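You operate a simulated robot arm through the tools that you are given. There is no shell and no other tool.

Carry out the task below with a simulated two-armed robot. There is one attempt and no reset: what you move stays moved.

## Task
Press the bearing of the blue block home at the figure on its label.
Fine: block on the slide, slide in, BAR knob to the figure, hold both buttons, slide out; leave the other block.

The check looks at the end state, three seconds after you hand in, the way a careful person would. Anything else that was tipped, shoved, dropped, spilled or broken makes it a failure.

## Robot
Two 7-joint arms with two-finger parallel grippers on one trunk, on a base that drives. Base frame: it is fixed to the floor where the robot stands at the start and does not move with it; the origin is under the middle of the robot, x ahead of it, y to its left, z up. Readings come in cm, rad, newtons and seconds.
The left shoulder is at the start at [3, 11.9, 93.5], the right one opposite. With the tool pointing down near the work surface each hand reaches from about 28 to 68 cm from the robot's upright axis, wherever it stands, measured 20 degrees to its own side. Places, roughly: bar knob [-270, 70, 110]; blue block, green block [-275, 75, 100]; grey block [-275, 100, 100]; grey button [-280, 60, 90]; orange button [-240, 70, 90]; press slide [-260, 60, 90]; slide seat [-260, 70, 90]. Payload 3.43 kg a hand.
The tool frame of a hand sits at the grasp point between the pads (the TCP): z along the fingers, y along the line on which they close. The tips reach 3 cm beyond it. Largest opening 9.4 cm; finger width 2.8, thickness 1; the body of the gripper, 5 by 9.6 cm, starts 5.5 cm behind the TCP.
Orientation is told as [roll, pitch, yaw] about the base's x, y, z axes, in that order, counted from this pose: with the fingers straight down and closing along the base's y, the tool's x points along the base's -x, its y along +y and its z along -z.

## Interface
- The arms move only by the tool apply_moves. It takes "left_motion", "right_motion" or both (then of equal length, played together; a hand with none holds still); each is a list that holds one entry, the list of rows, each a list of 7 numbers: the opening, from 0 (shut) to 1 (fully open), then the shift along the tool's x, y, z in cm, then the turn, a rotation vector about the tool's x, y, z in degrees. In form: [[[claw, dx, dy, dz, rx, ry, rz], ...]]. A call has 1 to 20 rows; each row shifts and turns the commanded pose from where the row before left it, along the tool's axes as they then stand. A row lasts 0.2 s, in which the tool goes at most 5 cm and 0.15 rad; a call with a longer step from one row to the next is refused whole, and so is a gripper value outside its range. Where a pose cannot be reached the arm comes as near as it can. A force on the tool above 50 N (or 10 N above the force at the start of the call, whichever is more), or a blocked arm, ends the call early, and 0.2 s more pass. The fingers move at their own pace (about 7.2 cm/s each) and stop on an object; they squeeze with about 26 N. The grip force told is the motor's: it shows also when the fingers shut on nothing. Time passes only in rows, and 0.2 s behind the last, so rows that do not move let the fingers close. The reply holds the time, the measured pose of the TCP, the force on the tool along the base axes, the opening and the grip force, in the units named above and with some noise, with the torque about the TCP (base axes, N m) and any sound that the robot's microphone picked up, and new pictures: "pictures" is both (left out), scene, wrist or none (wrist: the cameras of the hands that moved).
- Cameras (640 x 400 px; columns grow to the right, rows downward): "scene" is now at [4.64, -2.62, 166.21]; the picture's right is [-0.19, -0.98, 0.00], its down [-0.60, 0.11, -0.79] and it looks along [0.78, -0.15, -0.61] (base axes); focal length 278 px, centre (320, 200). "left" rides on the left gripper at [7.6, -1.4, -10.2] in its tool frame; the picture's right is [0.18, 0.98, 0.00], its down [-0.75, 0.14, -0.64] and it looks along [-0.63, 0.12, 0.77] (tool axes); focal length 243 px, centre (320, 200). "right" rides on the right gripper at [7.6, 1.4, -10.3] in its tool frame; the picture's right is [-0.18, 0.98, 0.00], its down [-0.75, -0.14, -0.64] and it looks along [-0.63, -0.12, 0.77] (tool axes); focal length 243 px, centre (320, 200). There is no depth. A picture from a camera that has moved, and an enlarged one, comes with that camera's place and axes in the base frame and with its lens. The place of the scene camera against the robot may be out by one fixed shift of up to 1.8 cm in any direction.
- raise_lower(by): slides the trunk up (or, below 0, down) by that many cm; the arms and the scene camera ride with it, the base frame stays. It gives what a move gives, with no picture.
- roll_base(legs): drives the robot by 1 to 6 legs, each [ahead, turn to the left] in cm and rad, along the robot's own axes; the way and the turn of a leg run together, so that a leg with both is an arc; at most 150 cm and 3.142 rad a leg. The arms and the cameras ride along, it lands a little off, and it stops where it bumps. It gives what a move gives, and a new picture of the scene camera.
- head_to(pan, tilt): turns the head with the scene camera to pan (to the left, within 2.496 rad either way) and tilt (down, from -0.506 to 1.204), counted from straight ahead of the robot. It gives what a move gives, and a new picture of the scene camera.
- zoom(camera, box): a new picture of the part [left, top, right, bottom] of that camera's present view, enlarged. It takes no simulated time.
- job_done(): hands the job in; it is judged then, once.

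Nothing tells you exact positions but the pictures and the camera data. Unless the task says otherwise, let go and move clear before handing in.

The tools are called after ">>>" as a command line: name --argument value ..., lists and objects as JSON in quotes. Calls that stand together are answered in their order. apply_moves: Moves the arms, as the interface text tells. Its arguments: {"type":"object","properties":{"left_motion":{"type":"array"},"right_motion":{"type":"array"},"pictures":{"type":"string","enum":["both","scene","wrist","none"]}},"required":[]} The other tools are called the same way: raise_lower (by) slides the trunk up or down; roll_base (legs) drives the base; head_to (pan, tilt) turns the head that bears the scene camera; zoom (camera, box) takes an enlarged picture of a part of a camera's view; job_done () hands the job in.

At the start:

```text
t: 0.0
left_tool_pos: [53.01, 18.68, 106.36]
left_tool_rot: [0.0, 0.001, 0.0]
left_ft_force: [-0.2, -0.2, 1.0]
left_wrist_torque: [0.01, 0.01, 0.01]
left_finger_gap: 9.41
left_gripper_force: 0.1
right_tool_pos: [44.68, -19.83, 116.02]
right_tool_rot: [0.002, 0.0, 0.0]
right_ft_force: [-0.3, 0.4, 0.2]
right_wrist_torque: [0.01, 0.0, 0.01]
right_finger_gap: 9.39
right_gripper_force: 0.0
trunk travel left (down, up): [-20.0, 21.0]
robot x, y, heading: [0.13, -0.05, 0.0]
head pan, tilt: [-0.188, 0.654]
```

scene: 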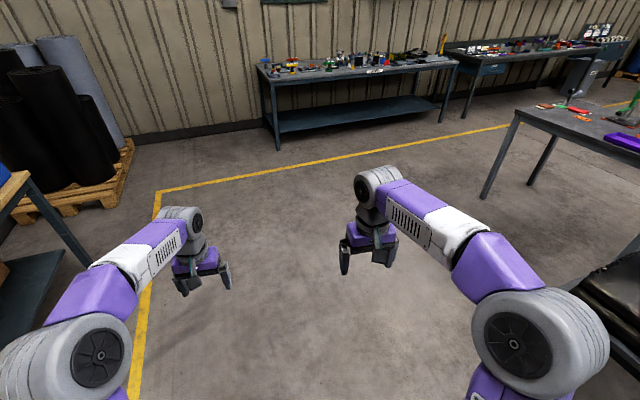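
right: 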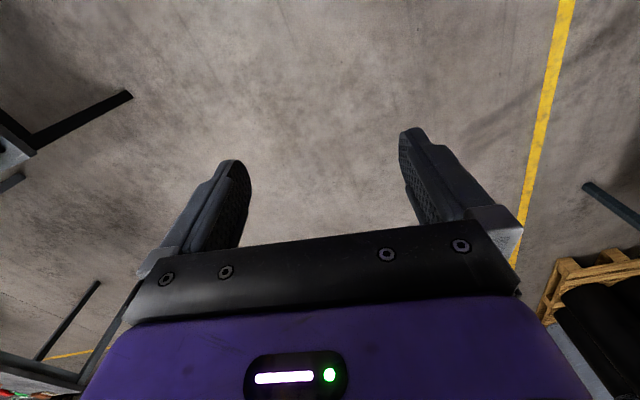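
left: 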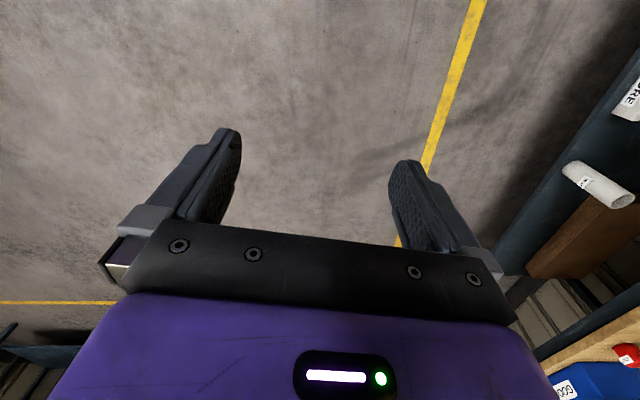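

The robot faces a wall bench, but the press should be behind me at about [-265, 70, 95]. I'll turn the head to look behind before driving.

>>> head_to --pan 2.49 --tilt 0.35

>>> head_to --pan -2.49 --tilt 0.35

```text
t: 2.4
left_tool_pos: [52.89, 18.7, 106.45]
left_tool_rot: [0.001, 0.002, -0.001]
left_ft_force: [0.0, -0.2, -0.5]
left_wrist_torque: [0.0, -0.01, 0.0]
left_finger_gap: 9.41
left_gripper_force: 0.1
right_tool_pos: [44.7, -19.85, 116.19]
right_tool_rot: [0.0, 0.002, -0.001]
right_ft_force: [-0.2, 0.0, 0.0]
right_wrist_torque: [0.04, -0.04, -0.04]
right_finger_gap: 9.4
right_gripper_force: 0.0
trunk travel left (down, up): [-20.0, 21.0]
robot x, y, heading: [0.12, -0.3, 0.003]
head pan, tilt: [2.491, 0.351]
camera scene: at [-11.27, 4.65, 168.97], right [0.61, 0.8, 0.0], down [0.27, -0.21, -0.94], along [-0.75, 0.57, -0.34], focal length 278 px, centre (320, 200)
```

scene: 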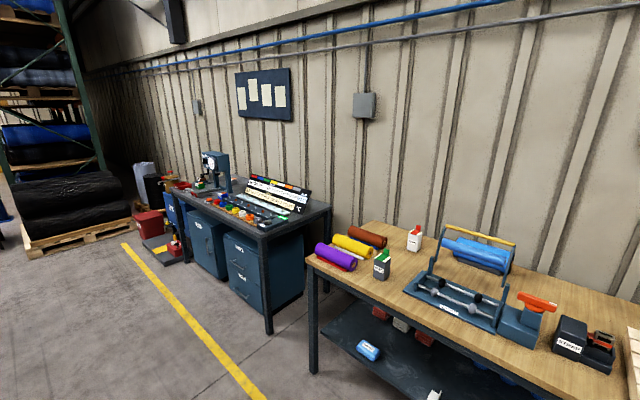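

```text
t: 6.3
left_tool_pos: [52.88, 18.74, 106.49]
left_tool_rot: [0.001, 0.001, 0.0]
left_ft_force: [0.4, 0.2, -0.6]
left_wrist_torque: [-0.03, -0.02, 0.01]
left_finger_gap: 9.41
left_gripper_force: 0.1
right_tool_pos: [44.68, -19.82, 116.13]
right_tool_rot: [0.0, 0.001, 0.001]
right_ft_force: [-0.5, -0.6, 0.0]
right_wrist_torque: [0.01, -0.01, -0.04]
right_finger_gap: 9.43
right_gripper_force: 0.1
trunk travel left (down, up): [-20.0, 21.0]
robot x, y, heading: [0.36, -0.41, 0.002]
head pan, tilt: [-2.491, 0.351]
camera scene: at [-11.27, -6.64, 168.97], right [-0.61, 0.8, 0.0], down [0.27, 0.21, -0.94], along [-0.75, -0.57, -0.34], focal length 278 px, centre (320, 200)
```

scene: 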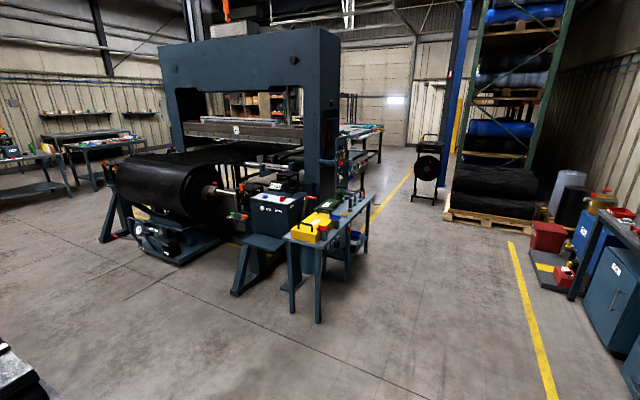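

The press looks to be the small blue machine on the dark bench along the wall at left rear. I'll turn back to it and zoom in.

>>> head_to --pan 2.49 --tilt 0.35

>>> zoom --camera "scene" --box '[120, 120, 340, 280]'

```text
t: 10.2
left_tool_pos: [53.0, 18.59, 106.34]
left_tool_rot: [-0.002, -0.001, 0.001]
left_ft_force: [0.5, 0.4, 0.0]
left_wrist_torque: [-0.03, 0.03, 0.01]
left_finger_gap: 9.38
left_gripper_force: 0.0
right_tool_pos: [44.67, -19.9, 116.25]
right_tool_rot: [-0.001, 0.0, -0.002]
right_ft_force: [0.4, 0.2, 0.2]
right_wrist_torque: [0.0, 0.03, -0.03]
right_finger_gap: 9.39
right_gripper_force: 0.1
trunk travel left (down, up): [-20.0, 21.0]
robot x, y, heading: [0.1, 0.05, -0.004]
head pan, tilt: [2.491, 0.351]
camera scene: at [-11.27, 4.64, 168.97], right [0.61, 0.8, 0.0], down [0.27, -0.21, -0.94], along [-0.75, 0.57, -0.34], focal length 278 px, centre (320, 200)
```

scene: 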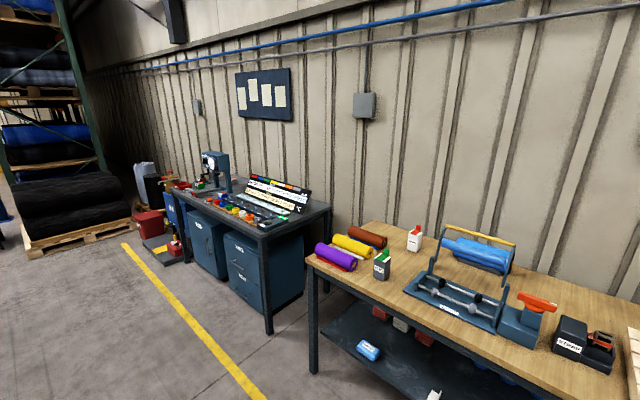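

```text
2.50 times, centred on (230, 200) of scene
camera zoom: at [-11.27, 4.64, 168.97], right [0.61, 0.8, 0.0], down [0.27, -0.21, -0.94], along [-0.75, 0.57, -0.34], focal length 695 px, centre (545, 200)
```

zoom: 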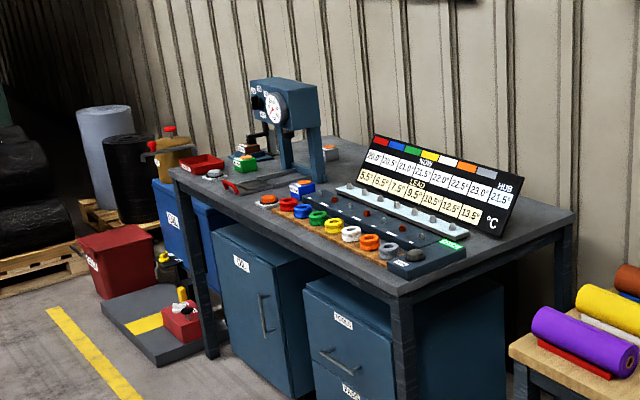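

The press bench stands along the wall, with its front edge around y≈60 near x≈-265 and possibly rotated about 0.14 rad. I'll turn around first, then drive to a standoff south of it.

>>> roll_base --legs '[[0, -3.02]]'

>>> head_to --pan 0.0 --tilt 0.5

```text
t: 17.7
left_tool_pos: [-50.66, -24.54, 106.5]
left_tool_rot: [0.001, 0.0, -3.03]
left_ft_force: [0.4, -0.9, 0.9]
left_wrist_torque: [0.01, -0.02, -0.01]
left_finger_gap: 9.4
left_gripper_force: 0.1
right_tool_pos: [-46.55, 14.76, 116.16]
right_tool_rot: [0.0, 0.0, -3.028]
right_ft_force: [0.2, 0.2, 0.0]
right_wrist_torque: [0.01, 0.0, 0.01]
right_finger_gap: 9.4
right_gripper_force: 0.0
trunk travel left (down, up): [-20.0, 21.0]
robot x, y, heading: [-0.2, 0.42, -3.029]
head pan, tilt: [2.491, 0.351]
camera scene: at [10.1, -5.43, 168.97], right [-0.51, -0.86, 0.0], down [-0.29, 0.18, -0.94], along [0.81, -0.48, -0.34], focal length 278 px, centre (320, 200)
```

scene: 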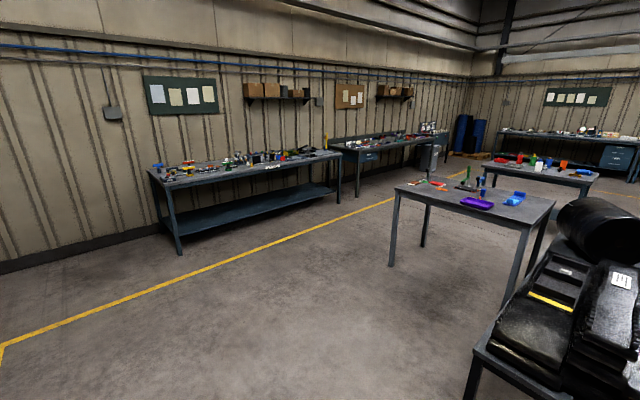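

```text
t: 20.0
left_tool_pos: [-50.51, -24.6, 106.43]
left_tool_rot: [0.001, 0.0, -3.029]
left_ft_force: [0.2, 0.2, 0.2]
left_wrist_torque: [0.02, 0.02, -0.02]
left_finger_gap: 9.41
left_gripper_force: 0.1
right_tool_pos: [-46.62, 14.75, 116.1]
right_tool_rot: [0.001, -0.001, -3.03]
right_ft_force: [-0.4, 0.4, -0.3]
right_wrist_torque: [-0.02, -0.01, -0.02]
right_finger_gap: 9.38
right_gripper_force: 0.0
trunk travel left (down, up): [-20.0, 21.0]
robot x, y, heading: [-0.03, 0.04, -3.036]
head pan, tilt: [0.0, 0.499]
camera scene: at [-6.93, -1.69, 167.6], right [-0.11, 0.99, 0.0], down [0.48, 0.05, -0.88], along [-0.87, -0.1, -0.48], focal length 278 px, centre (320, 200)
```

scene: 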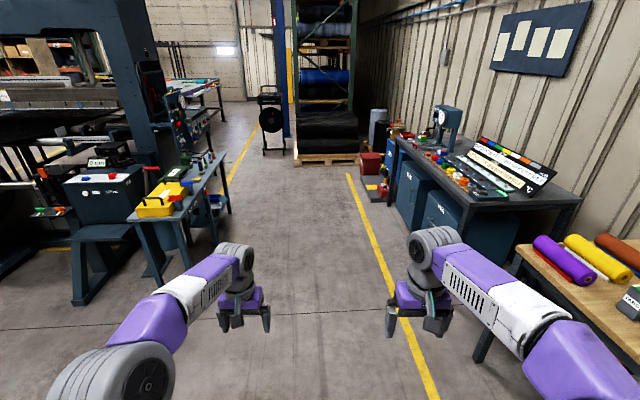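

The way ahead is clear between the mill table at left and the bench at right. I'll drive to about (-255, -27) and turn right to face the bench.

>>> roll_base --legs '[[150, 0], [107, 0], [0, -1.54]]'

```text
t: 36.2
left_tool_pos: [-280.9, 21.9, 106.41]
left_tool_rot: [-0.001, 0.0, 1.718]
left_ft_force: [-0.5, 0.1, 0.4]
left_wrist_torque: [0.02, -0.03, 0.01]
left_finger_gap: 9.39
left_gripper_force: 0.1
right_tool_pos: [-241.42, 19.47, 116.18]
right_tool_rot: [-0.001, 0.001, 1.72]
right_ft_force: [-0.5, 0.4, -0.1]
right_wrist_torque: [0.01, -0.02, 0.0]
right_finger_gap: 9.41
right_gripper_force: 0.0
trunk travel left (down, up): [-20.0, 21.0]
robot x, y, heading: [-254.32, -27.86, 1.719]
head pan, tilt: [0.0, 0.499]
camera scene: at [-256.3, -22.72, 167.6], right [0.99, 0.15, 0.0], down [0.07, -0.47, -0.88], along [-0.13, 0.87, -0.48], focal length 278 px, centre (320, 200)
```

scene: 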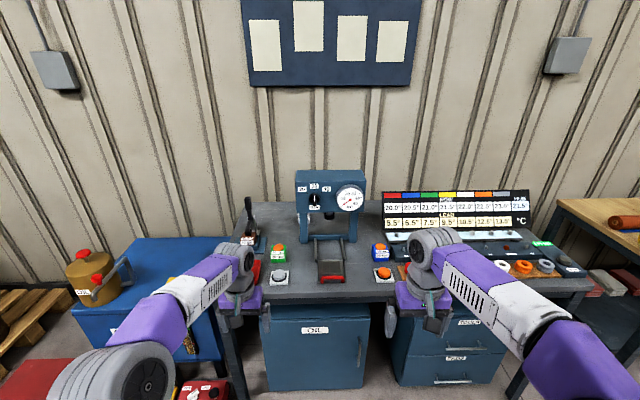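

>>> zoom --camera "scene" --box '[230, 160, 420, 290]'

>>> zoom --camera "scene" --box '[280, 160, 400, 235]'

>>> zoom --camera "scene" --box '[360, 220, 420, 260]'

>>> zoom --camera "scene" --box '[240, 225, 340, 290]'

```text
3.08 times, centred on (325, 225) of scene
camera zoom: at [-256.3, -22.72, 167.6], right [0.99, 0.15, 0.0], down [0.07, -0.47, -0.88], along [-0.13, 0.87, -0.48], focal length 855 px, centre (305, 123)
```

zoom: 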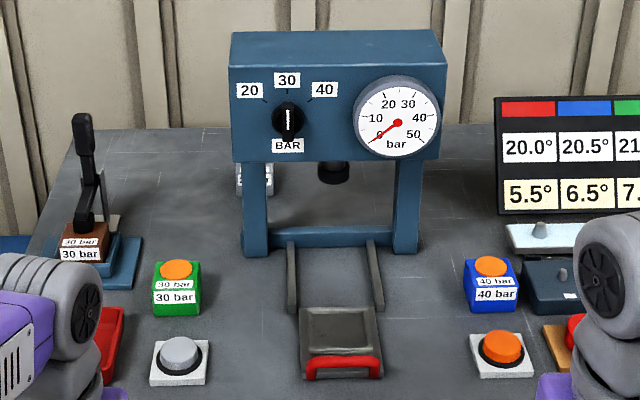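

```text
5.33 times, centred on (340, 198) of scene
camera zoom: at [-256.3, -22.72, 167.6], right [0.99, 0.15, 0.0], down [0.07, -0.47, -0.88], along [-0.13, 0.87, -0.48], focal length 1483 px, centre (213, 213)
```

zoom: 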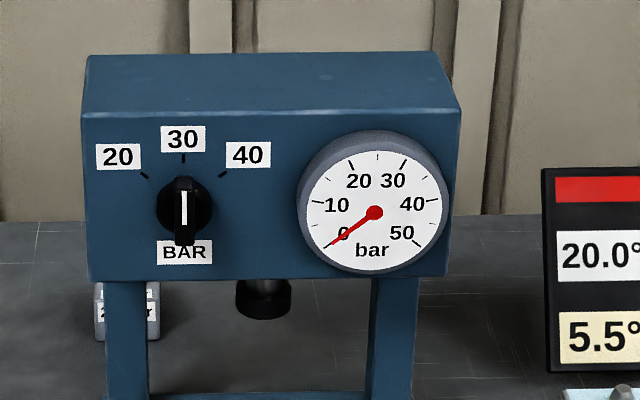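

```text
10.00 times, centred on (390, 240) of scene
camera zoom: at [-256.3, -22.72, 167.6], right [0.99, 0.15, 0.0], down [0.07, -0.47, -0.88], along [-0.13, 0.87, -0.48], focal length 2780 px, centre (-380, -200)
```

zoom: 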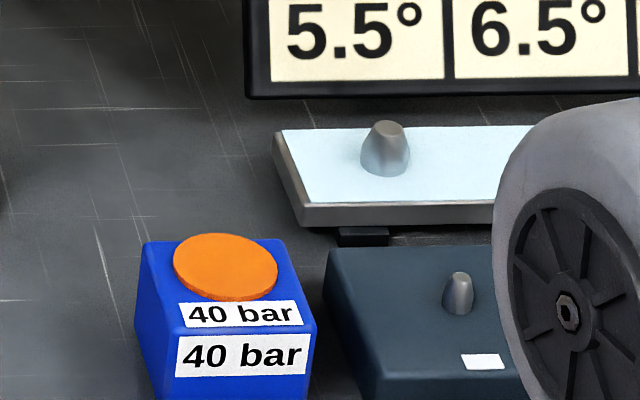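

```text
6.15 times, centred on (290, 258) of scene
camera zoom: at [-256.3, -22.72, 167.6], right [0.99, 0.15, 0.0], down [0.07, -0.47, -0.88], along [-0.13, 0.87, -0.48], focal length 1711 px, centre (505, -154)
```

zoom: 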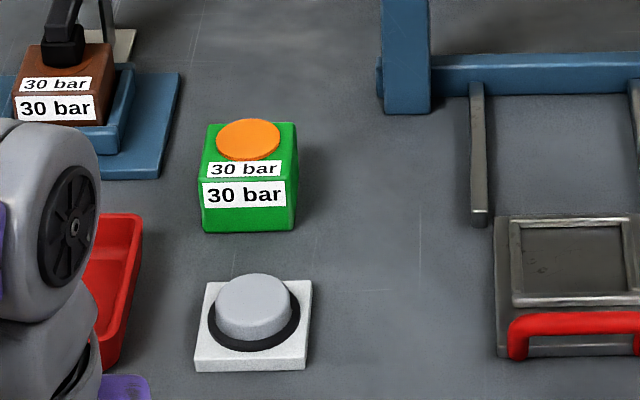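

Blue block reads 40 bar (standing right of the press, near (-243, 74)), the green reads 30 bar, and the knob now points at 30. I'll raise the left hand a bit for clearance and check how close the bench front is before driving up.

>>> apply_moves --left_motion '[[[1, 0, 0, -4, 0, 0, 0], [1, 0, 0, -4, 0, 0, 0], [1, 0, 0, -4, 0, 0, 0], [1, 0, 0, 0, 0, 0, 0]]]' --pictures "none"

>>> head_to --pan 0.0 --tilt 1.1

```text
t: 37.2
left_tool_pos: [-280.98, 21.81, 118.39]
left_tool_rot: [-0.001, 0.0, 1.719]
left_ft_force: [0.6, -0.1, -0.8]
left_wrist_torque: [-0.01, -0.03, 0.02]
left_finger_gap: 9.42
left_gripper_force: 0.1
right_tool_pos: [-241.52, 19.41, 116.12]
right_tool_rot: [0.0, -0.001, 1.72]
right_ft_force: [-0.7, 0.7, -0.5]
right_wrist_torque: [0.01, 0.04, -0.01]
right_finger_gap: 9.43
right_gripper_force: 0.1
trunk travel left (down, up): [-20.0, 21.0]
robot x, y, heading: [-254.3, -27.78, 1.72]
head pan, tilt: [0.0, 0.499]
```

```text
t: 38.2
left_tool_pos: [-280.96, 21.87, 118.42]
left_tool_rot: [0.001, 0.0, 1.72]
left_ft_force: [-0.1, 0.2, 0.4]
left_wrist_torque: [0.01, 0.0, 0.05]
left_finger_gap: 9.38
left_gripper_force: 0.2
right_tool_pos: [-241.56, 19.49, 116.17]
right_tool_rot: [0.0, 0.001, 1.719]
right_ft_force: [0.2, -0.5, -0.1]
right_wrist_torque: [0.01, 0.01, -0.01]
right_finger_gap: 9.41
right_gripper_force: 0.0
trunk travel left (down, up): [-20.0, 21.0]
robot x, y, heading: [-254.48, -27.82, 1.719]
head pan, tilt: [0.0, 1.1]
camera scene: at [-255.91, -25.47, 162.83], right [0.99, 0.15, 0.0], down [0.13, -0.88, -0.45], along [-0.07, 0.45, -0.89], focal length 278 px, centre (320, 200)
```

scene: 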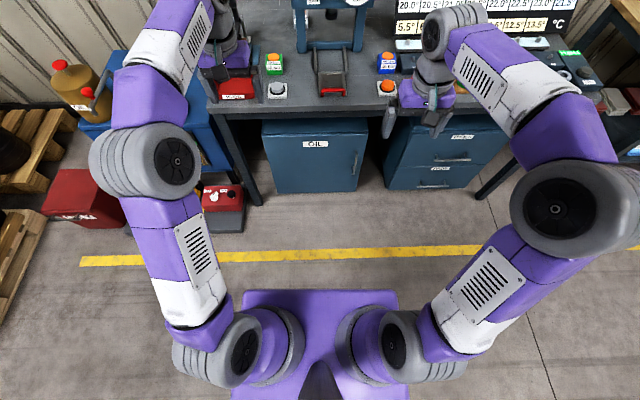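

The floor is clear up to the bench, whose edge is about 76 cm ahead of the axis. I'll drive 40 cm ahead and look again.

>>> roll_base --legs '[[40, 0]]'

>>> head_to --pan 0.0 --tilt 0.75

```text
t: 40.7
left_tool_pos: [-286.63, 61.49, 118.5]
left_tool_rot: [0.0, 0.001, 1.718]
left_ft_force: [-1.1, -1.1, -1.0]
left_wrist_torque: [-0.04, 0.01, -0.03]
left_finger_gap: 9.42
left_gripper_force: 0.1
right_tool_pos: [-247.37, 58.98, 116.24]
right_tool_rot: [0.0, 0.001, 1.717]
right_ft_force: [-0.5, 0.4, -1.1]
right_wrist_torque: [-0.02, -0.04, 0.0]
right_finger_gap: 9.39
right_gripper_force: 0.0
trunk travel left (down, up): [-20.0, 21.0]
robot x, y, heading: [-261.02, 11.93, 1.716]
head pan, tilt: [0.0, 1.1]
camera scene: at [-261.81, 14.27, 162.83], right [0.99, 0.15, 0.0], down [0.13, -0.88, -0.45], along [-0.07, 0.45, -0.89], focal length 278 px, centre (320, 200)
```

scene: 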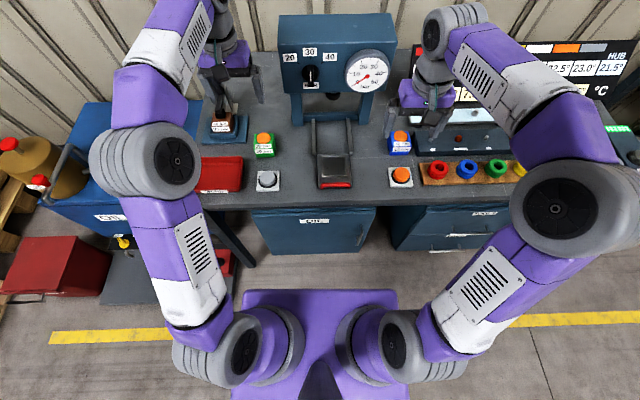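

```text
t: 41.5
left_tool_pos: [-286.62, 61.5, 118.3]
left_tool_rot: [0.001, -0.001, 1.716]
left_ft_force: [0.2, -0.3, -0.8]
left_wrist_torque: [-0.03, 0.02, 0.03]
left_finger_gap: 9.4
left_gripper_force: 0.0
right_tool_pos: [-247.28, 59.11, 116.26]
right_tool_rot: [0.0, -0.001, 1.717]
right_ft_force: [0.0, 0.1, -0.6]
right_wrist_torque: [0.0, -0.01, 0.02]
right_finger_gap: 9.4
right_gripper_force: 0.2
trunk travel left (down, up): [-20.0, 21.0]
robot x, y, heading: [-260.49, 11.9, 1.711]
head pan, tilt: [0.0, 0.75]
camera scene: at [-262.08, 16.15, 165.4], right [0.99, 0.15, 0.0], down [0.1, -0.68, -0.73], along [-0.11, 0.72, -0.68], focal length 278 px, centre (320, 200)
```

scene: 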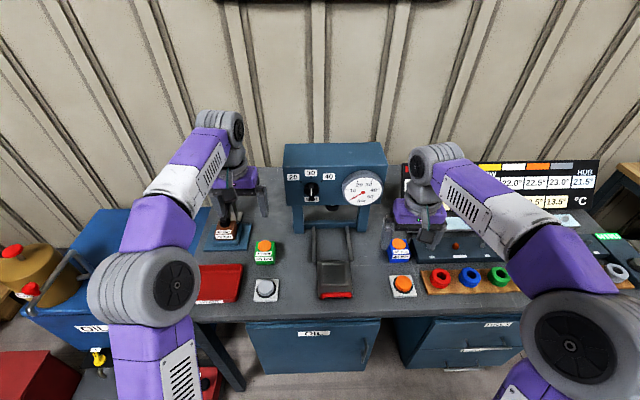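

The robot is close enough that everything lies within reach. I'll zoom to fix positions of the block, slide, buttons, and knob.

>>> zoom --camera "scene" --box '[240, 220, 432, 340]'

>>> zoom --camera "scene" --box '[272, 140, 400, 220]'

>>> zoom --camera "right" --box '[0, 0, 640, 400]'

>>> zoom --camera "left" --box '[0, 0, 640, 400]'

```text
3.33 times, centred on (336, 280) of scene
camera zoom: at [-262.08, 16.15, 165.4], right [0.99, 0.15, 0.0], down [0.1, -0.68, -0.73], along [-0.11, 0.72, -0.68], focal length 927 px, centre (267, -67)
```

zoom: 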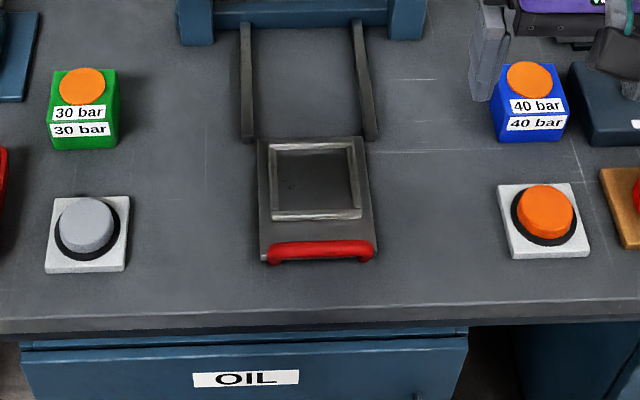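

```text
5.00 times, centred on (336, 180) of scene
camera zoom: at [-262.08, 16.15, 165.4], right [0.99, 0.15, 0.0], down [0.1, -0.68, -0.73], along [-0.11, 0.72, -0.68], focal length 1390 px, centre (240, 300)
```

zoom: 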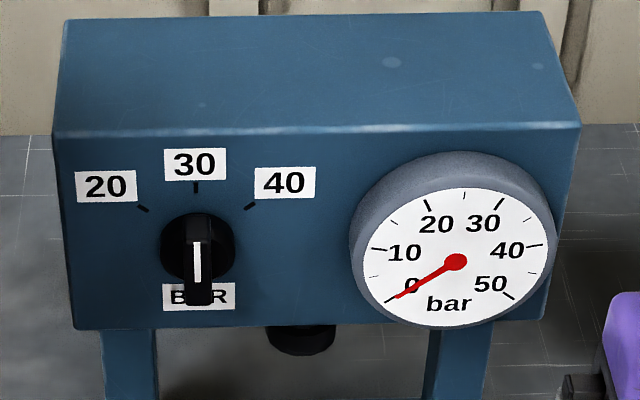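

```text
1.00 times, centred on (320, 200) of right (not enlarged: the box is as wide or as high as the picture)
camera zoom: at [-247.5, 51.35, 126.47], right [-1.0, 0.04, 0.0], down [0.03, 0.77, 0.64], along [0.02, 0.64, -0.77], focal length 243 px, centre (320, 200)
```

zoom: 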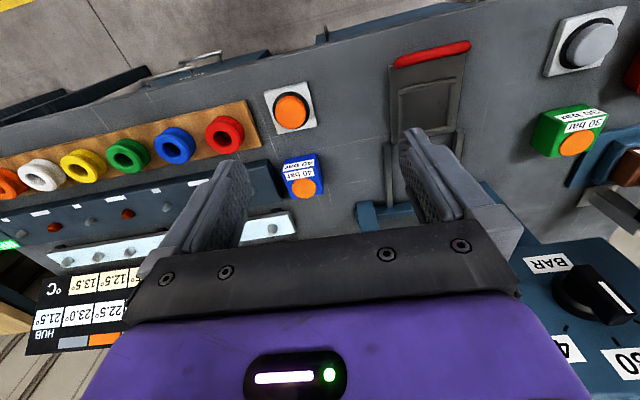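

```text
1.00 times, centred on (320, 200) of left (not enlarged: the box is as wide or as high as the picture)
camera zoom: at [-284.06, 54.23, 128.58], right [-0.95, -0.33, 0.0], down [-0.25, 0.72, 0.64], along [-0.21, 0.61, -0.77], focal length 243 px, centre (320, 200)
```

zoom: 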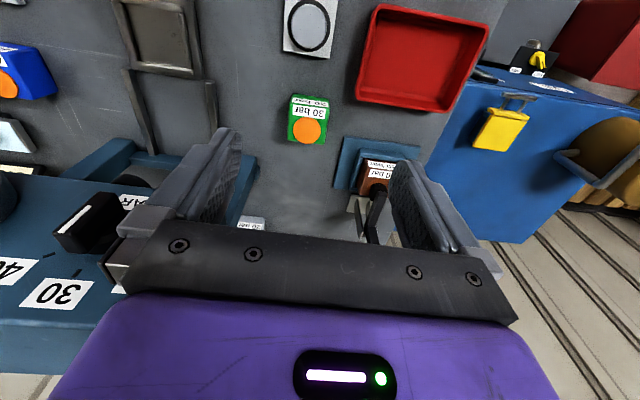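

I'll take close-ups from the right wrist camera for the blue block and slide, then move the hand to get a second viewpoint for triangulation.

>>> zoom --camera "right" --box '[240, 60, 400, 220]'

>>> zoom --camera "right" --box '[340, 20, 500, 220]'

```text
2.50 times, centred on (320, 140) of right
camera zoom: at [-247.5, 51.35, 126.47], right [-1.0, 0.04, 0.0], down [0.03, 0.77, 0.64], along [0.02, 0.64, -0.77], focal length 606 px, centre (320, 350)
```

zoom: 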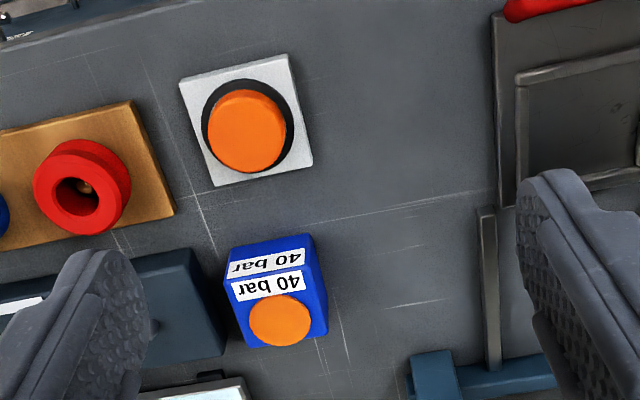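

```text
2.00 times, centred on (420, 120) of right
camera zoom: at [-247.5, 51.35, 126.47], right [-1.0, 0.04, 0.0], down [0.03, 0.77, 0.64], along [0.02, 0.64, -0.77], focal length 485 px, centre (120, 360)
```

zoom: 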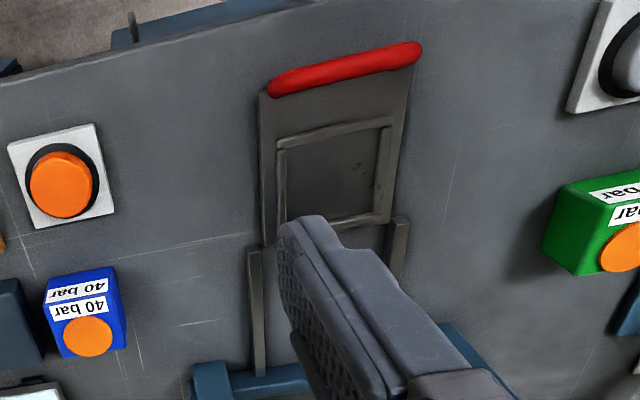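

The blue block is square to the bench (yaw about 0.15 rad, matching the hand), around (-244, 75). I'll move the right hand to just above it and look again to fix its height.

>>> apply_moves --right_motion '[[[1, -4, -1.9, 0, 0, 0, 0], [1, -4, -1.9, 0, 0, 0, 0], [1, -4, -1.85, 0, 0, 0, 0], [1, -2, 0, 0, 0, 0, 0], [1, 0, 0, 0, 0, 0, 0]]]' --pictures "both"

>>> zoom --camera "right" --box '[200, 0, 440, 200]'

```text
t: 42.7
left_tool_pos: [-286.66, 61.6, 118.33]
left_tool_rot: [-0.001, 0.0, 1.717]
left_ft_force: [-0.4, 0.1, 0.0]
left_wrist_torque: [0.03, -0.03, 0.01]
left_finger_gap: 9.39
left_gripper_force: 0.0
right_tool_pos: [-243.58, 72.62, 116.14]
right_tool_rot: [0.0, 0.003, 1.719]
right_ft_force: [0.5, -0.1, -0.4]
right_wrist_torque: [0.05, 0.01, -0.02]
right_finger_gap: 9.41
right_gripper_force: 0.0
right hand out of reach, approached as far as the arm can: row 4
trunk travel left (down, up): [-20.0, 21.0]
robot x, y, heading: [-260.51, 11.71, 1.717]
head pan, tilt: [0.0, 0.75]
camera scene: at [-262.08, 16.2, 165.4], right [0.99, 0.15, 0.0], down [0.1, -0.68, -0.73], along [-0.11, 0.72, -0.68], focal length 278 px, centre (320, 200)
camera right: at [-243.81, 65.05, 126.46], right [-1.0, 0.04, 0.0], down [0.03, 0.77, 0.64], along [0.02, 0.64, -0.77], focal length 243 px, centre (320, 200)
```

scene: 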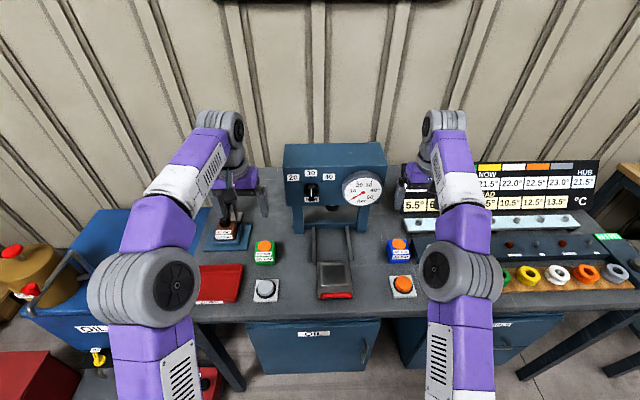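
right: 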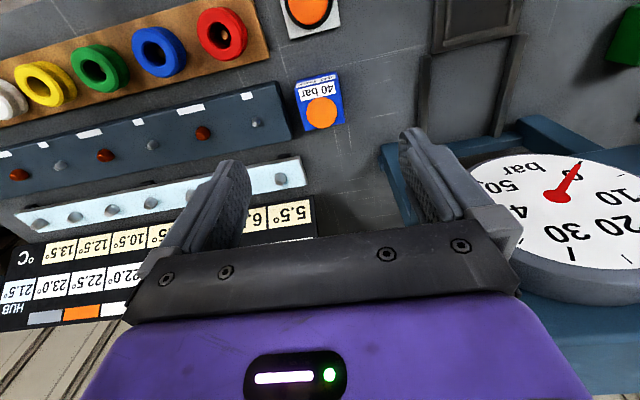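

```text
2.00 times, centred on (320, 100) of right
camera zoom: at [-243.81, 65.05, 126.46], right [-1.0, 0.04, 0.0], down [0.03, 0.77, 0.64], along [0.02, 0.64, -0.77], focal length 485 px, centre (320, 400)
```

zoom: 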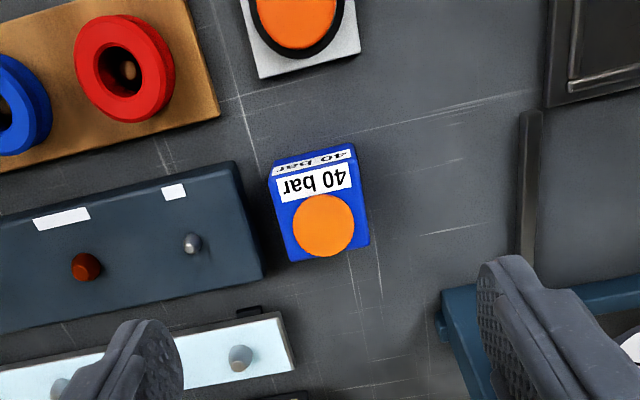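

The right arm is near its reach limit here, so I'll pull both hands back 6 cm and drive 5 cm closer to the bench.

>>> apply_moves --left_motion '[[[1, 3, 0, 0, 0, 0, 0], [1, 3, 0, 0, 0, 0, 0], [1, 0, 0, 0, 0, 0, 0]]]' --right_motion '[[[1, 3, 0, 0, 0, 0, 0], [1, 3, 0, 0, 0, 0, 0], [1, 0, 0, 0, 0, 0, 0]]]' --pictures "none"

>>> roll_base --legs '[[5, 0]]'

>>> zoom --camera "right" --box '[0, 0, 640, 400]'

```text
t: 43.5
left_tool_pos: [-285.88, 55.75, 118.5]
left_tool_rot: [0.0, 0.001, 1.716]
left_ft_force: [0.5, 0.0, -0.5]
left_wrist_torque: [0.0, 0.03, 0.0]
left_finger_gap: 9.4
left_gripper_force: 0.1
right_tool_pos: [-242.67, 66.82, 116.32]
right_tool_rot: [0.0, 0.001, 1.717]
right_ft_force: [-0.6, 0.8, -0.3]
right_wrist_torque: [-0.02, 0.02, -0.03]
right_finger_gap: 9.41
right_gripper_force: 0.0
trunk travel left (down, up): [-20.0, 21.0]
robot x, y, heading: [-260.51, 11.87, 1.718]
head pan, tilt: [0.0, 0.75]
```

```text
t: 44.5
left_tool_pos: [-286.53, 60.63, 118.18]
left_tool_rot: [0.0, 0.003, 1.717]
left_ft_force: [0.0, 1.1, -0.7]
left_wrist_torque: [-0.03, -0.01, -0.01]
left_finger_gap: 9.42
left_gripper_force: 0.1
right_tool_pos: [-243.55, 71.85, 116.12]
right_tool_rot: [0.0, 0.002, 1.718]
right_ft_force: [0.1, 1.3, 0.6]
right_wrist_torque: [-0.04, 0.04, 0.0]
right_finger_gap: 9.38
right_gripper_force: 0.0
trunk travel left (down, up): [-20.0, 21.0]
robot x, y, heading: [-260.99, 16.78, 1.715]
head pan, tilt: [0.0, 0.75]
camera scene: at [-262.84, 21.27, 165.39], right [0.99, 0.15, 0.0], down [0.1, -0.68, -0.73], along [-0.11, 0.72, -0.68], focal length 278 px, centre (320, 200)
```

scene: 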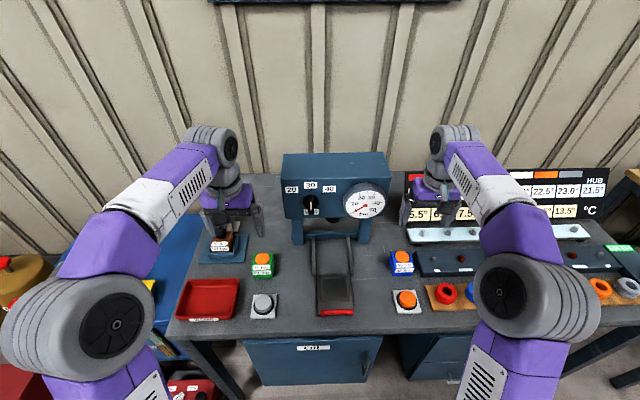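

```text
1.00 times, centred on (320, 200) of right (not enlarged: the box is as wide or as high as the picture)
camera zoom: at [-243.67, 64.1, 126.41], right [-1.0, 0.04, 0.0], down [0.03, 0.77, 0.64], along [0.02, 0.64, -0.77], focal length 243 px, centre (320, 200)
```

zoom: 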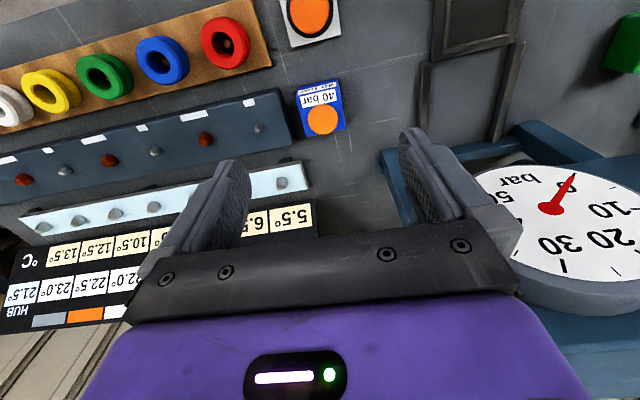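

Triangulating gives the bearing centre at about (-243.5, 78.1), block top about z 90.5, bench top about 85.4, and block width about 6.9 cm. A tray sits close on its right side, so I'll come down with a partial opening, pausing at z=100 to check.

>>> apply_moves --right_motion '[[[0.85, 0, 0, 4, 0, 0, 0], [0.85, 0, 0, 4, 0, 0, 0], [0.85, -3, -0.35, 4, 0, 0, 0], [0.85, -3.16, -0.35, 3.5, 0, 0, 0], [0.85, 0, 0, 0, 0, 0, 0]]]' --pictures "both"

>>> zoom --camera "right" --box '[200, 60, 440, 240]'

```text
refused: row 3 steps farther than a row can; nothing moved
```

```text
2.22 times, centred on (320, 150) of right
camera zoom: at [-243.67, 64.1, 126.41], right [-1.0, 0.04, 0.0], down [0.03, 0.77, 0.64], along [0.02, 0.64, -0.77], focal length 539 px, centre (320, 311)
```

zoom: 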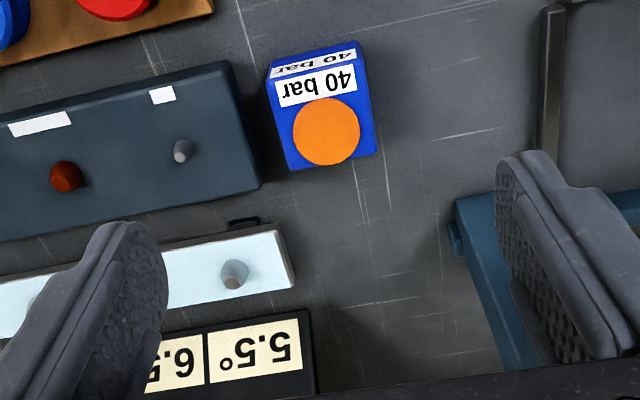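

The row was a hair too long; I'll split the same move into smaller steps.

>>> apply_moves --right_motion '[[[0.85, 0, 0, 4, 0, 0, 0], [0.85, 0, 0, 4, 0, 0, 0], [0.85, -2, -0.2, 3, 0, 0, 0], [0.85, -2, -0.25, 2.5, 0, 0, 0], [0.85, -2.16, -0.25, 2.5, 0, 0, 0], [0.85, 0, 0, 0, 0, 0, 0]]]' --pictures "both"

>>> zoom --camera "right" --box '[200, 60, 440, 240]'

```text
t: 45.9
left_tool_pos: [-286.48, 60.44, 118.45]
left_tool_rot: [0.001, 0.0, 1.718]
left_ft_force: [0.3, -0.4, -0.5]
left_wrist_torque: [0.0, -0.02, -0.04]
left_finger_gap: 9.41
left_gripper_force: 0.0
right_tool_pos: [-243.58, 77.77, 100.22]
right_tool_rot: [-0.001, -0.002, 1.718]
right_ft_force: [-0.4, 0.4, 0.3]
right_wrist_torque: [0.03, 0.0, -0.02]
right_finger_gap: 7.97
right_gripper_force: 0.0
trunk travel left (down, up): [-20.0, 21.0]
robot x, y, heading: [-261.09, 16.85, 1.716]
head pan, tilt: [0.0, 0.75]
camera scene: at [-262.8, 20.97, 165.41], right [0.99, 0.15, 0.0], down [0.1, -0.67, -0.73], along [-0.11, 0.72, -0.68], focal length 278 px, centre (320, 200)
camera right: at [-243.82, 70.08, 110.52], right [-1.0, 0.04, 0.0], down [0.03, 0.77, 0.64], along [0.02, 0.64, -0.77], focal length 243 px, centre (320, 200)
```

scene: 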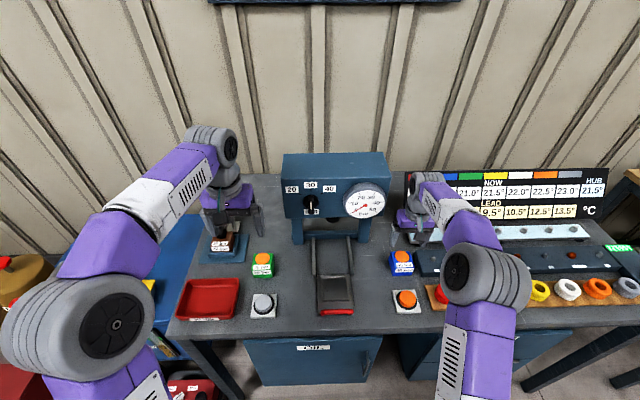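
right: 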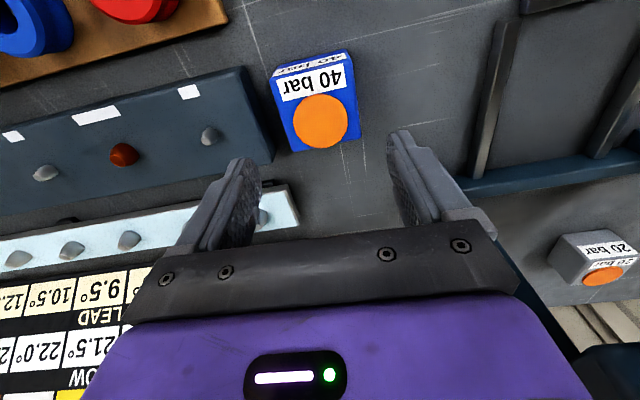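

```text
2.22 times, centred on (320, 150) of right
camera zoom: at [-243.82, 70.08, 110.52], right [-1.0, 0.04, 0.0], down [0.03, 0.77, 0.64], along [0.02, 0.64, -0.77], focal length 539 px, centre (320, 311)
```

zoom: 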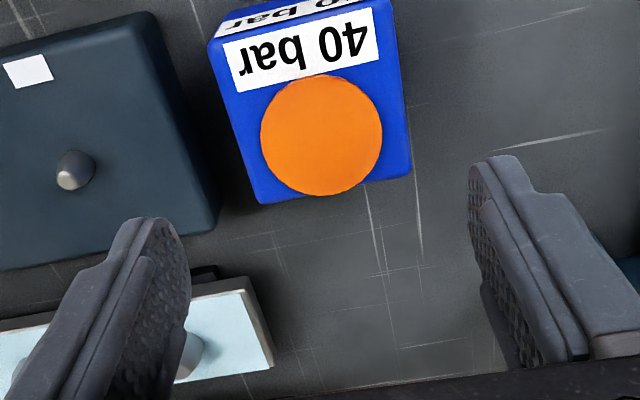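

The hand is centred over the block within a few millimetres. I'll lower to TCP z≈90 (tips 1.6 cm above the bench) and close.

>>> apply_moves --right_motion '[[[0.85, 0, 0, 3, 0, 0, 0], [0.85, 0, 0, 3, 0, 0, 0], [0.85, 0, 0, 2.5, 0, 0, 0], [0.85, 0, 0, 1.6, 0, 0, 0], [0.85, 0, 0, 0, 0, 0, 0]]]' --pictures "wrist"

```text
t: 47.0
left_tool_pos: [-286.59, 60.56, 118.44]
left_tool_rot: [0.001, 0.001, 1.718]
left_ft_force: [-0.2, -0.1, -0.3]
left_wrist_torque: [0.0, -0.01, 0.0]
left_finger_gap: 9.4
left_gripper_force: 0.0
right_tool_pos: [-243.74, 77.76, 90.17]
right_tool_rot: [-0.001, 0.001, 1.716]
right_ft_force: [-0.6, -0.2, -0.7]
right_wrist_torque: [0.01, -0.01, -0.03]
right_finger_gap: 8.0
right_gripper_force: 0.0
trunk travel left (down, up): [-20.0, 21.0]
robot x, y, heading: [-261.27, 17.04, 1.714]
head pan, tilt: [0.0, 0.75]
camera right: at [-243.86, 70.05, 100.38], right [-1.0, 0.04, 0.0], down [0.03, 0.77, 0.64], along [0.02, 0.64, -0.77], focal length 243 px, centre (320, 200)
```

right: 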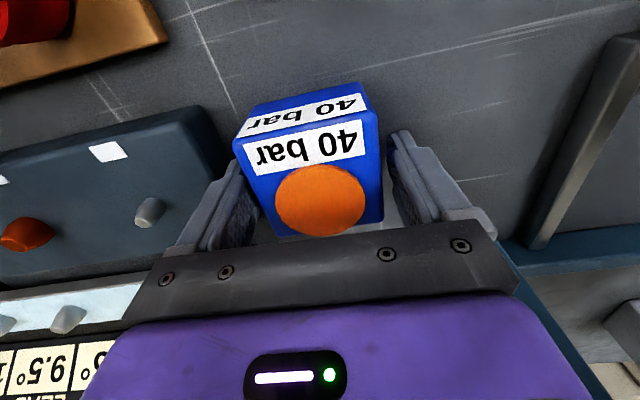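

The block sits between the pads with clearance on both sides. Now closing on it.

>>> apply_moves --right_motion '[[[0.5, 0, 0, 0, 0, 0, 0], [0.5, 0, 0, 0, 0, 0, 0], [0.4, 0, 0, 0, 0, 0, 0], [0.4, 0, 0, 0, 0, 0, 0]]]' --pictures "wrist"

```text
t: 48.0
left_tool_pos: [-286.52, 60.67, 118.27]
left_tool_rot: [0.0, 0.001, 1.716]
left_ft_force: [0.8, -0.3, -0.2]
left_wrist_torque: [-0.02, -0.05, 0.03]
left_finger_gap: 9.41
left_gripper_force: 0.1
right_tool_pos: [-243.69, 77.86, 90.15]
right_tool_rot: [0.002, -0.001, 1.717]
right_ft_force: [1.5, -1.2, 0.2]
right_wrist_torque: [0.03, -0.07, 0.02]
right_finger_gap: 6.9
right_gripper_force: 26.2
trunk travel left (down, up): [-20.0, 21.0]
robot x, y, heading: [-261.47, 16.63, 1.717]
head pan, tilt: [0.0, 0.75]
camera right: at [-243.85, 70.07, 100.39], right [-1.0, 0.04, 0.0], down [0.03, 0.77, 0.64], along [0.02, 0.64, -0.77], focal length 243 px, centre (320, 200)
```

right: 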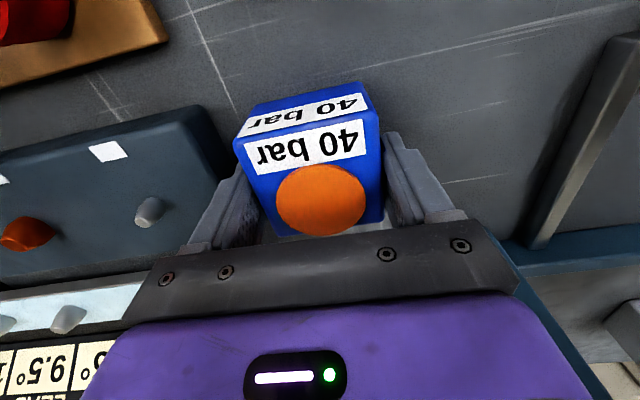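

The block is gripped (gap 6.9 cm, 26 N). Lifting it straight up, then I'll measure the slide seat.

>>> apply_moves --right_motion '[[[0.4, 0, 0, -1, 0, 0, 0], [0.4, 0, 0, -2, 0, 0, 0], [0.4, 0, 0, -3, 0, 0, 0], [0.4, 0, 0, -3, 0, 0, 0], [0.4, 0, 0, -3, 0, 0, 0], [0.4, 0, 0, 0, 0, 0, 0]]]' --pictures "both"

>>> zoom --camera "scene" --box '[260, 220, 420, 330]'

>>> zoom --camera "left" --box '[0, 0, 320, 200]'

```text
t: 49.5
left_tool_pos: [-286.49, 60.61, 118.39]
left_tool_rot: [0.0, -0.001, 1.716]
left_ft_force: [0.1, -0.1, -0.6]
left_wrist_torque: [0.02, 0.03, 0.03]
left_finger_gap: 9.37
left_gripper_force: 0.0
right_tool_pos: [-243.61, 77.79, 102.14]
right_tool_rot: [0.0, 0.002, 1.717]
right_ft_force: [0.4, -0.1, -6.0]
right_wrist_torque: [0.02, 0.02, -0.01]
right_finger_gap: 6.89
right_gripper_force: 26.0
trunk travel left (down, up): [-20.0, 21.0]
robot x, y, heading: [-261.31, 16.8, 1.715]
head pan, tilt: [0.0, 0.75]
camera scene: at [-262.77, 21.16, 165.39], right [0.99, 0.15, 0.0], down [0.1, -0.68, -0.73], along [-0.11, 0.72, -0.68], focal length 278 px, centre (320, 200)
camera right: at [-243.81, 70.14, 112.39], right [-1.0, 0.04, 0.0], down [0.03, 0.77, 0.64], along [0.02, 0.64, -0.77], focal length 243 px, centre (320, 200)
```

scene: 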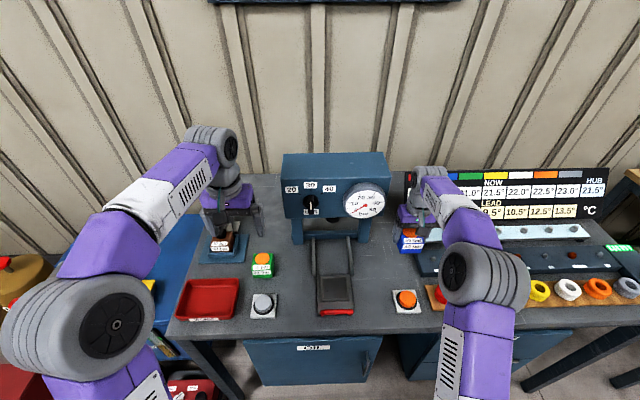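
right: 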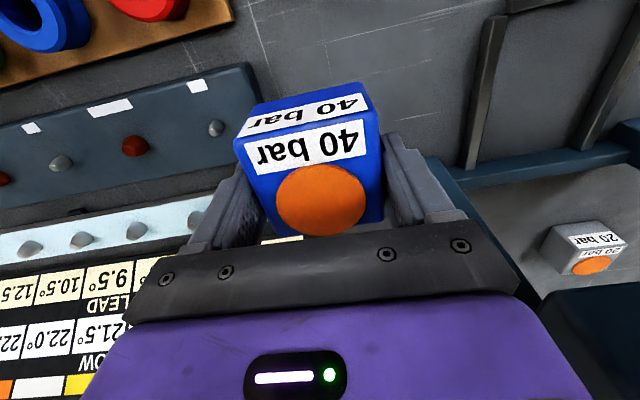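

```text
3.64 times, centred on (340, 275) of scene
camera zoom: at [-262.77, 21.16, 165.39], right [0.99, 0.15, 0.0], down [0.1, -0.68, -0.73], along [-0.11, 0.72, -0.68], focal length 1011 px, centre (247, -73)
```

zoom: 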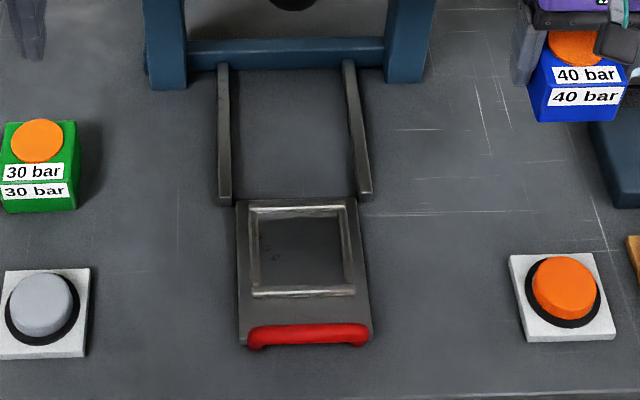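

```text
2.00 times, centred on (160, 100) of left
camera zoom: at [-283.9, 53.33, 128.53], right [-0.95, -0.33, 0.0], down [-0.25, 0.73, 0.64], along [-0.21, 0.61, -0.77], focal length 485 px, centre (640, 400)
```

zoom: 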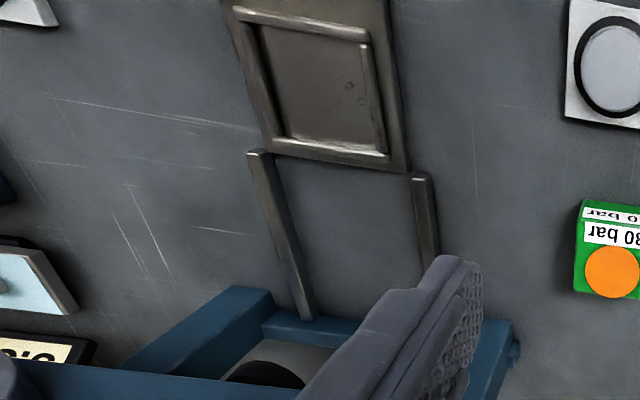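

The seat is a rimmed square (outer about 8.3 cm) centred near (-263.8, 66.3), rim top about z 87.2. I'll bring the left hand over it for a sharper measurement, since the fit is snug.

>>> apply_moves --left_motion '[[[1, 1.3, -3.1, 1.8, 0, 0, 0], [1, 1.3, -3.1, 1.8, 0, 0, 0], [1, 1.3, -3.1, 1.8, 0, 0, 0], [1, 1.3, -3.1, 1.8, 0, 0, 0], [1, 1.3, -3.1, 1.8, 0, 0, 0], [1, 1.3, -3.1, 1.8, 0, 0, 0], [1, 1.3, -3.1, 1.8, 0, 0, 0], [1, 1.3, -3.0, 1.8, 0, 0, 0], [1, 0, 0, 0, 0, 0, 0]]]' --pictures "wrist"

>>> zoom --camera "left" --box '[240, 80, 400, 180]'

```text
t: 51.5
left_tool_pos: [-260.74, 53.95, 103.95]
left_tool_rot: [-0.001, 0.0, 1.717]
left_ft_force: [-0.5, 0.6, -0.2]
left_wrist_torque: [-0.05, -0.01, -0.02]
left_finger_gap: 9.41
left_gripper_force: 0.0
right_tool_pos: [-243.65, 77.77, 102.08]
right_tool_rot: [0.0, 0.0, 1.719]
right_ft_force: [0.6, -0.2, -5.5]
right_wrist_torque: [0.02, 0.0, -0.03]
right_finger_gap: 6.88
right_gripper_force: 25.5
trunk travel left (down, up): [-20.0, 21.0]
robot x, y, heading: [-260.8, 16.64, 1.715]
head pan, tilt: [0.0, 0.75]
camera left: at [-258.05, 46.65, 114.06], right [-0.95, -0.33, 0.0], down [-0.25, 0.72, 0.64], along [-0.21, 0.61, -0.77], focal length 243 px, centre (320, 200)
```

left: 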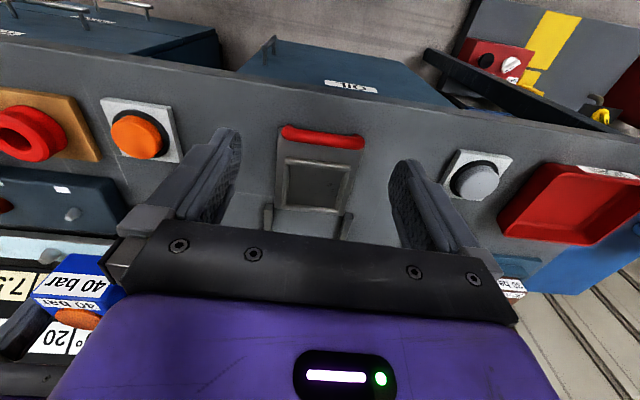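

```text
4.00 times, centred on (320, 130) of left
camera zoom: at [-258.05, 46.65, 114.06], right [-0.95, -0.33, 0.0], down [-0.25, 0.72, 0.64], along [-0.21, 0.61, -0.77], focal length 970 px, centre (320, 480)
```

zoom: 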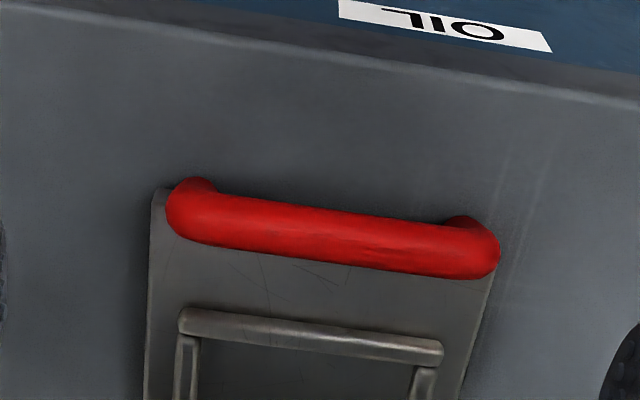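

>>> zoom --camera "left" --box '[250, 118, 390, 238]'

```text
3.33 times, centred on (320, 178) of left
camera zoom: at [-258.05, 46.65, 114.06], right [-0.95, -0.33, 0.0], down [-0.25, 0.72, 0.64], along [-0.21, 0.61, -0.77], focal length 809 px, centre (320, 273)
```

zoom: 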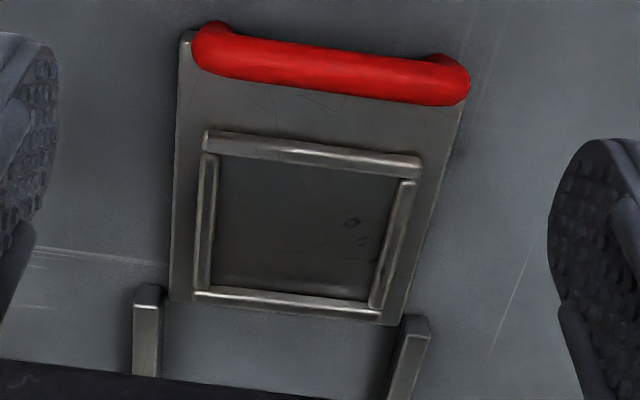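

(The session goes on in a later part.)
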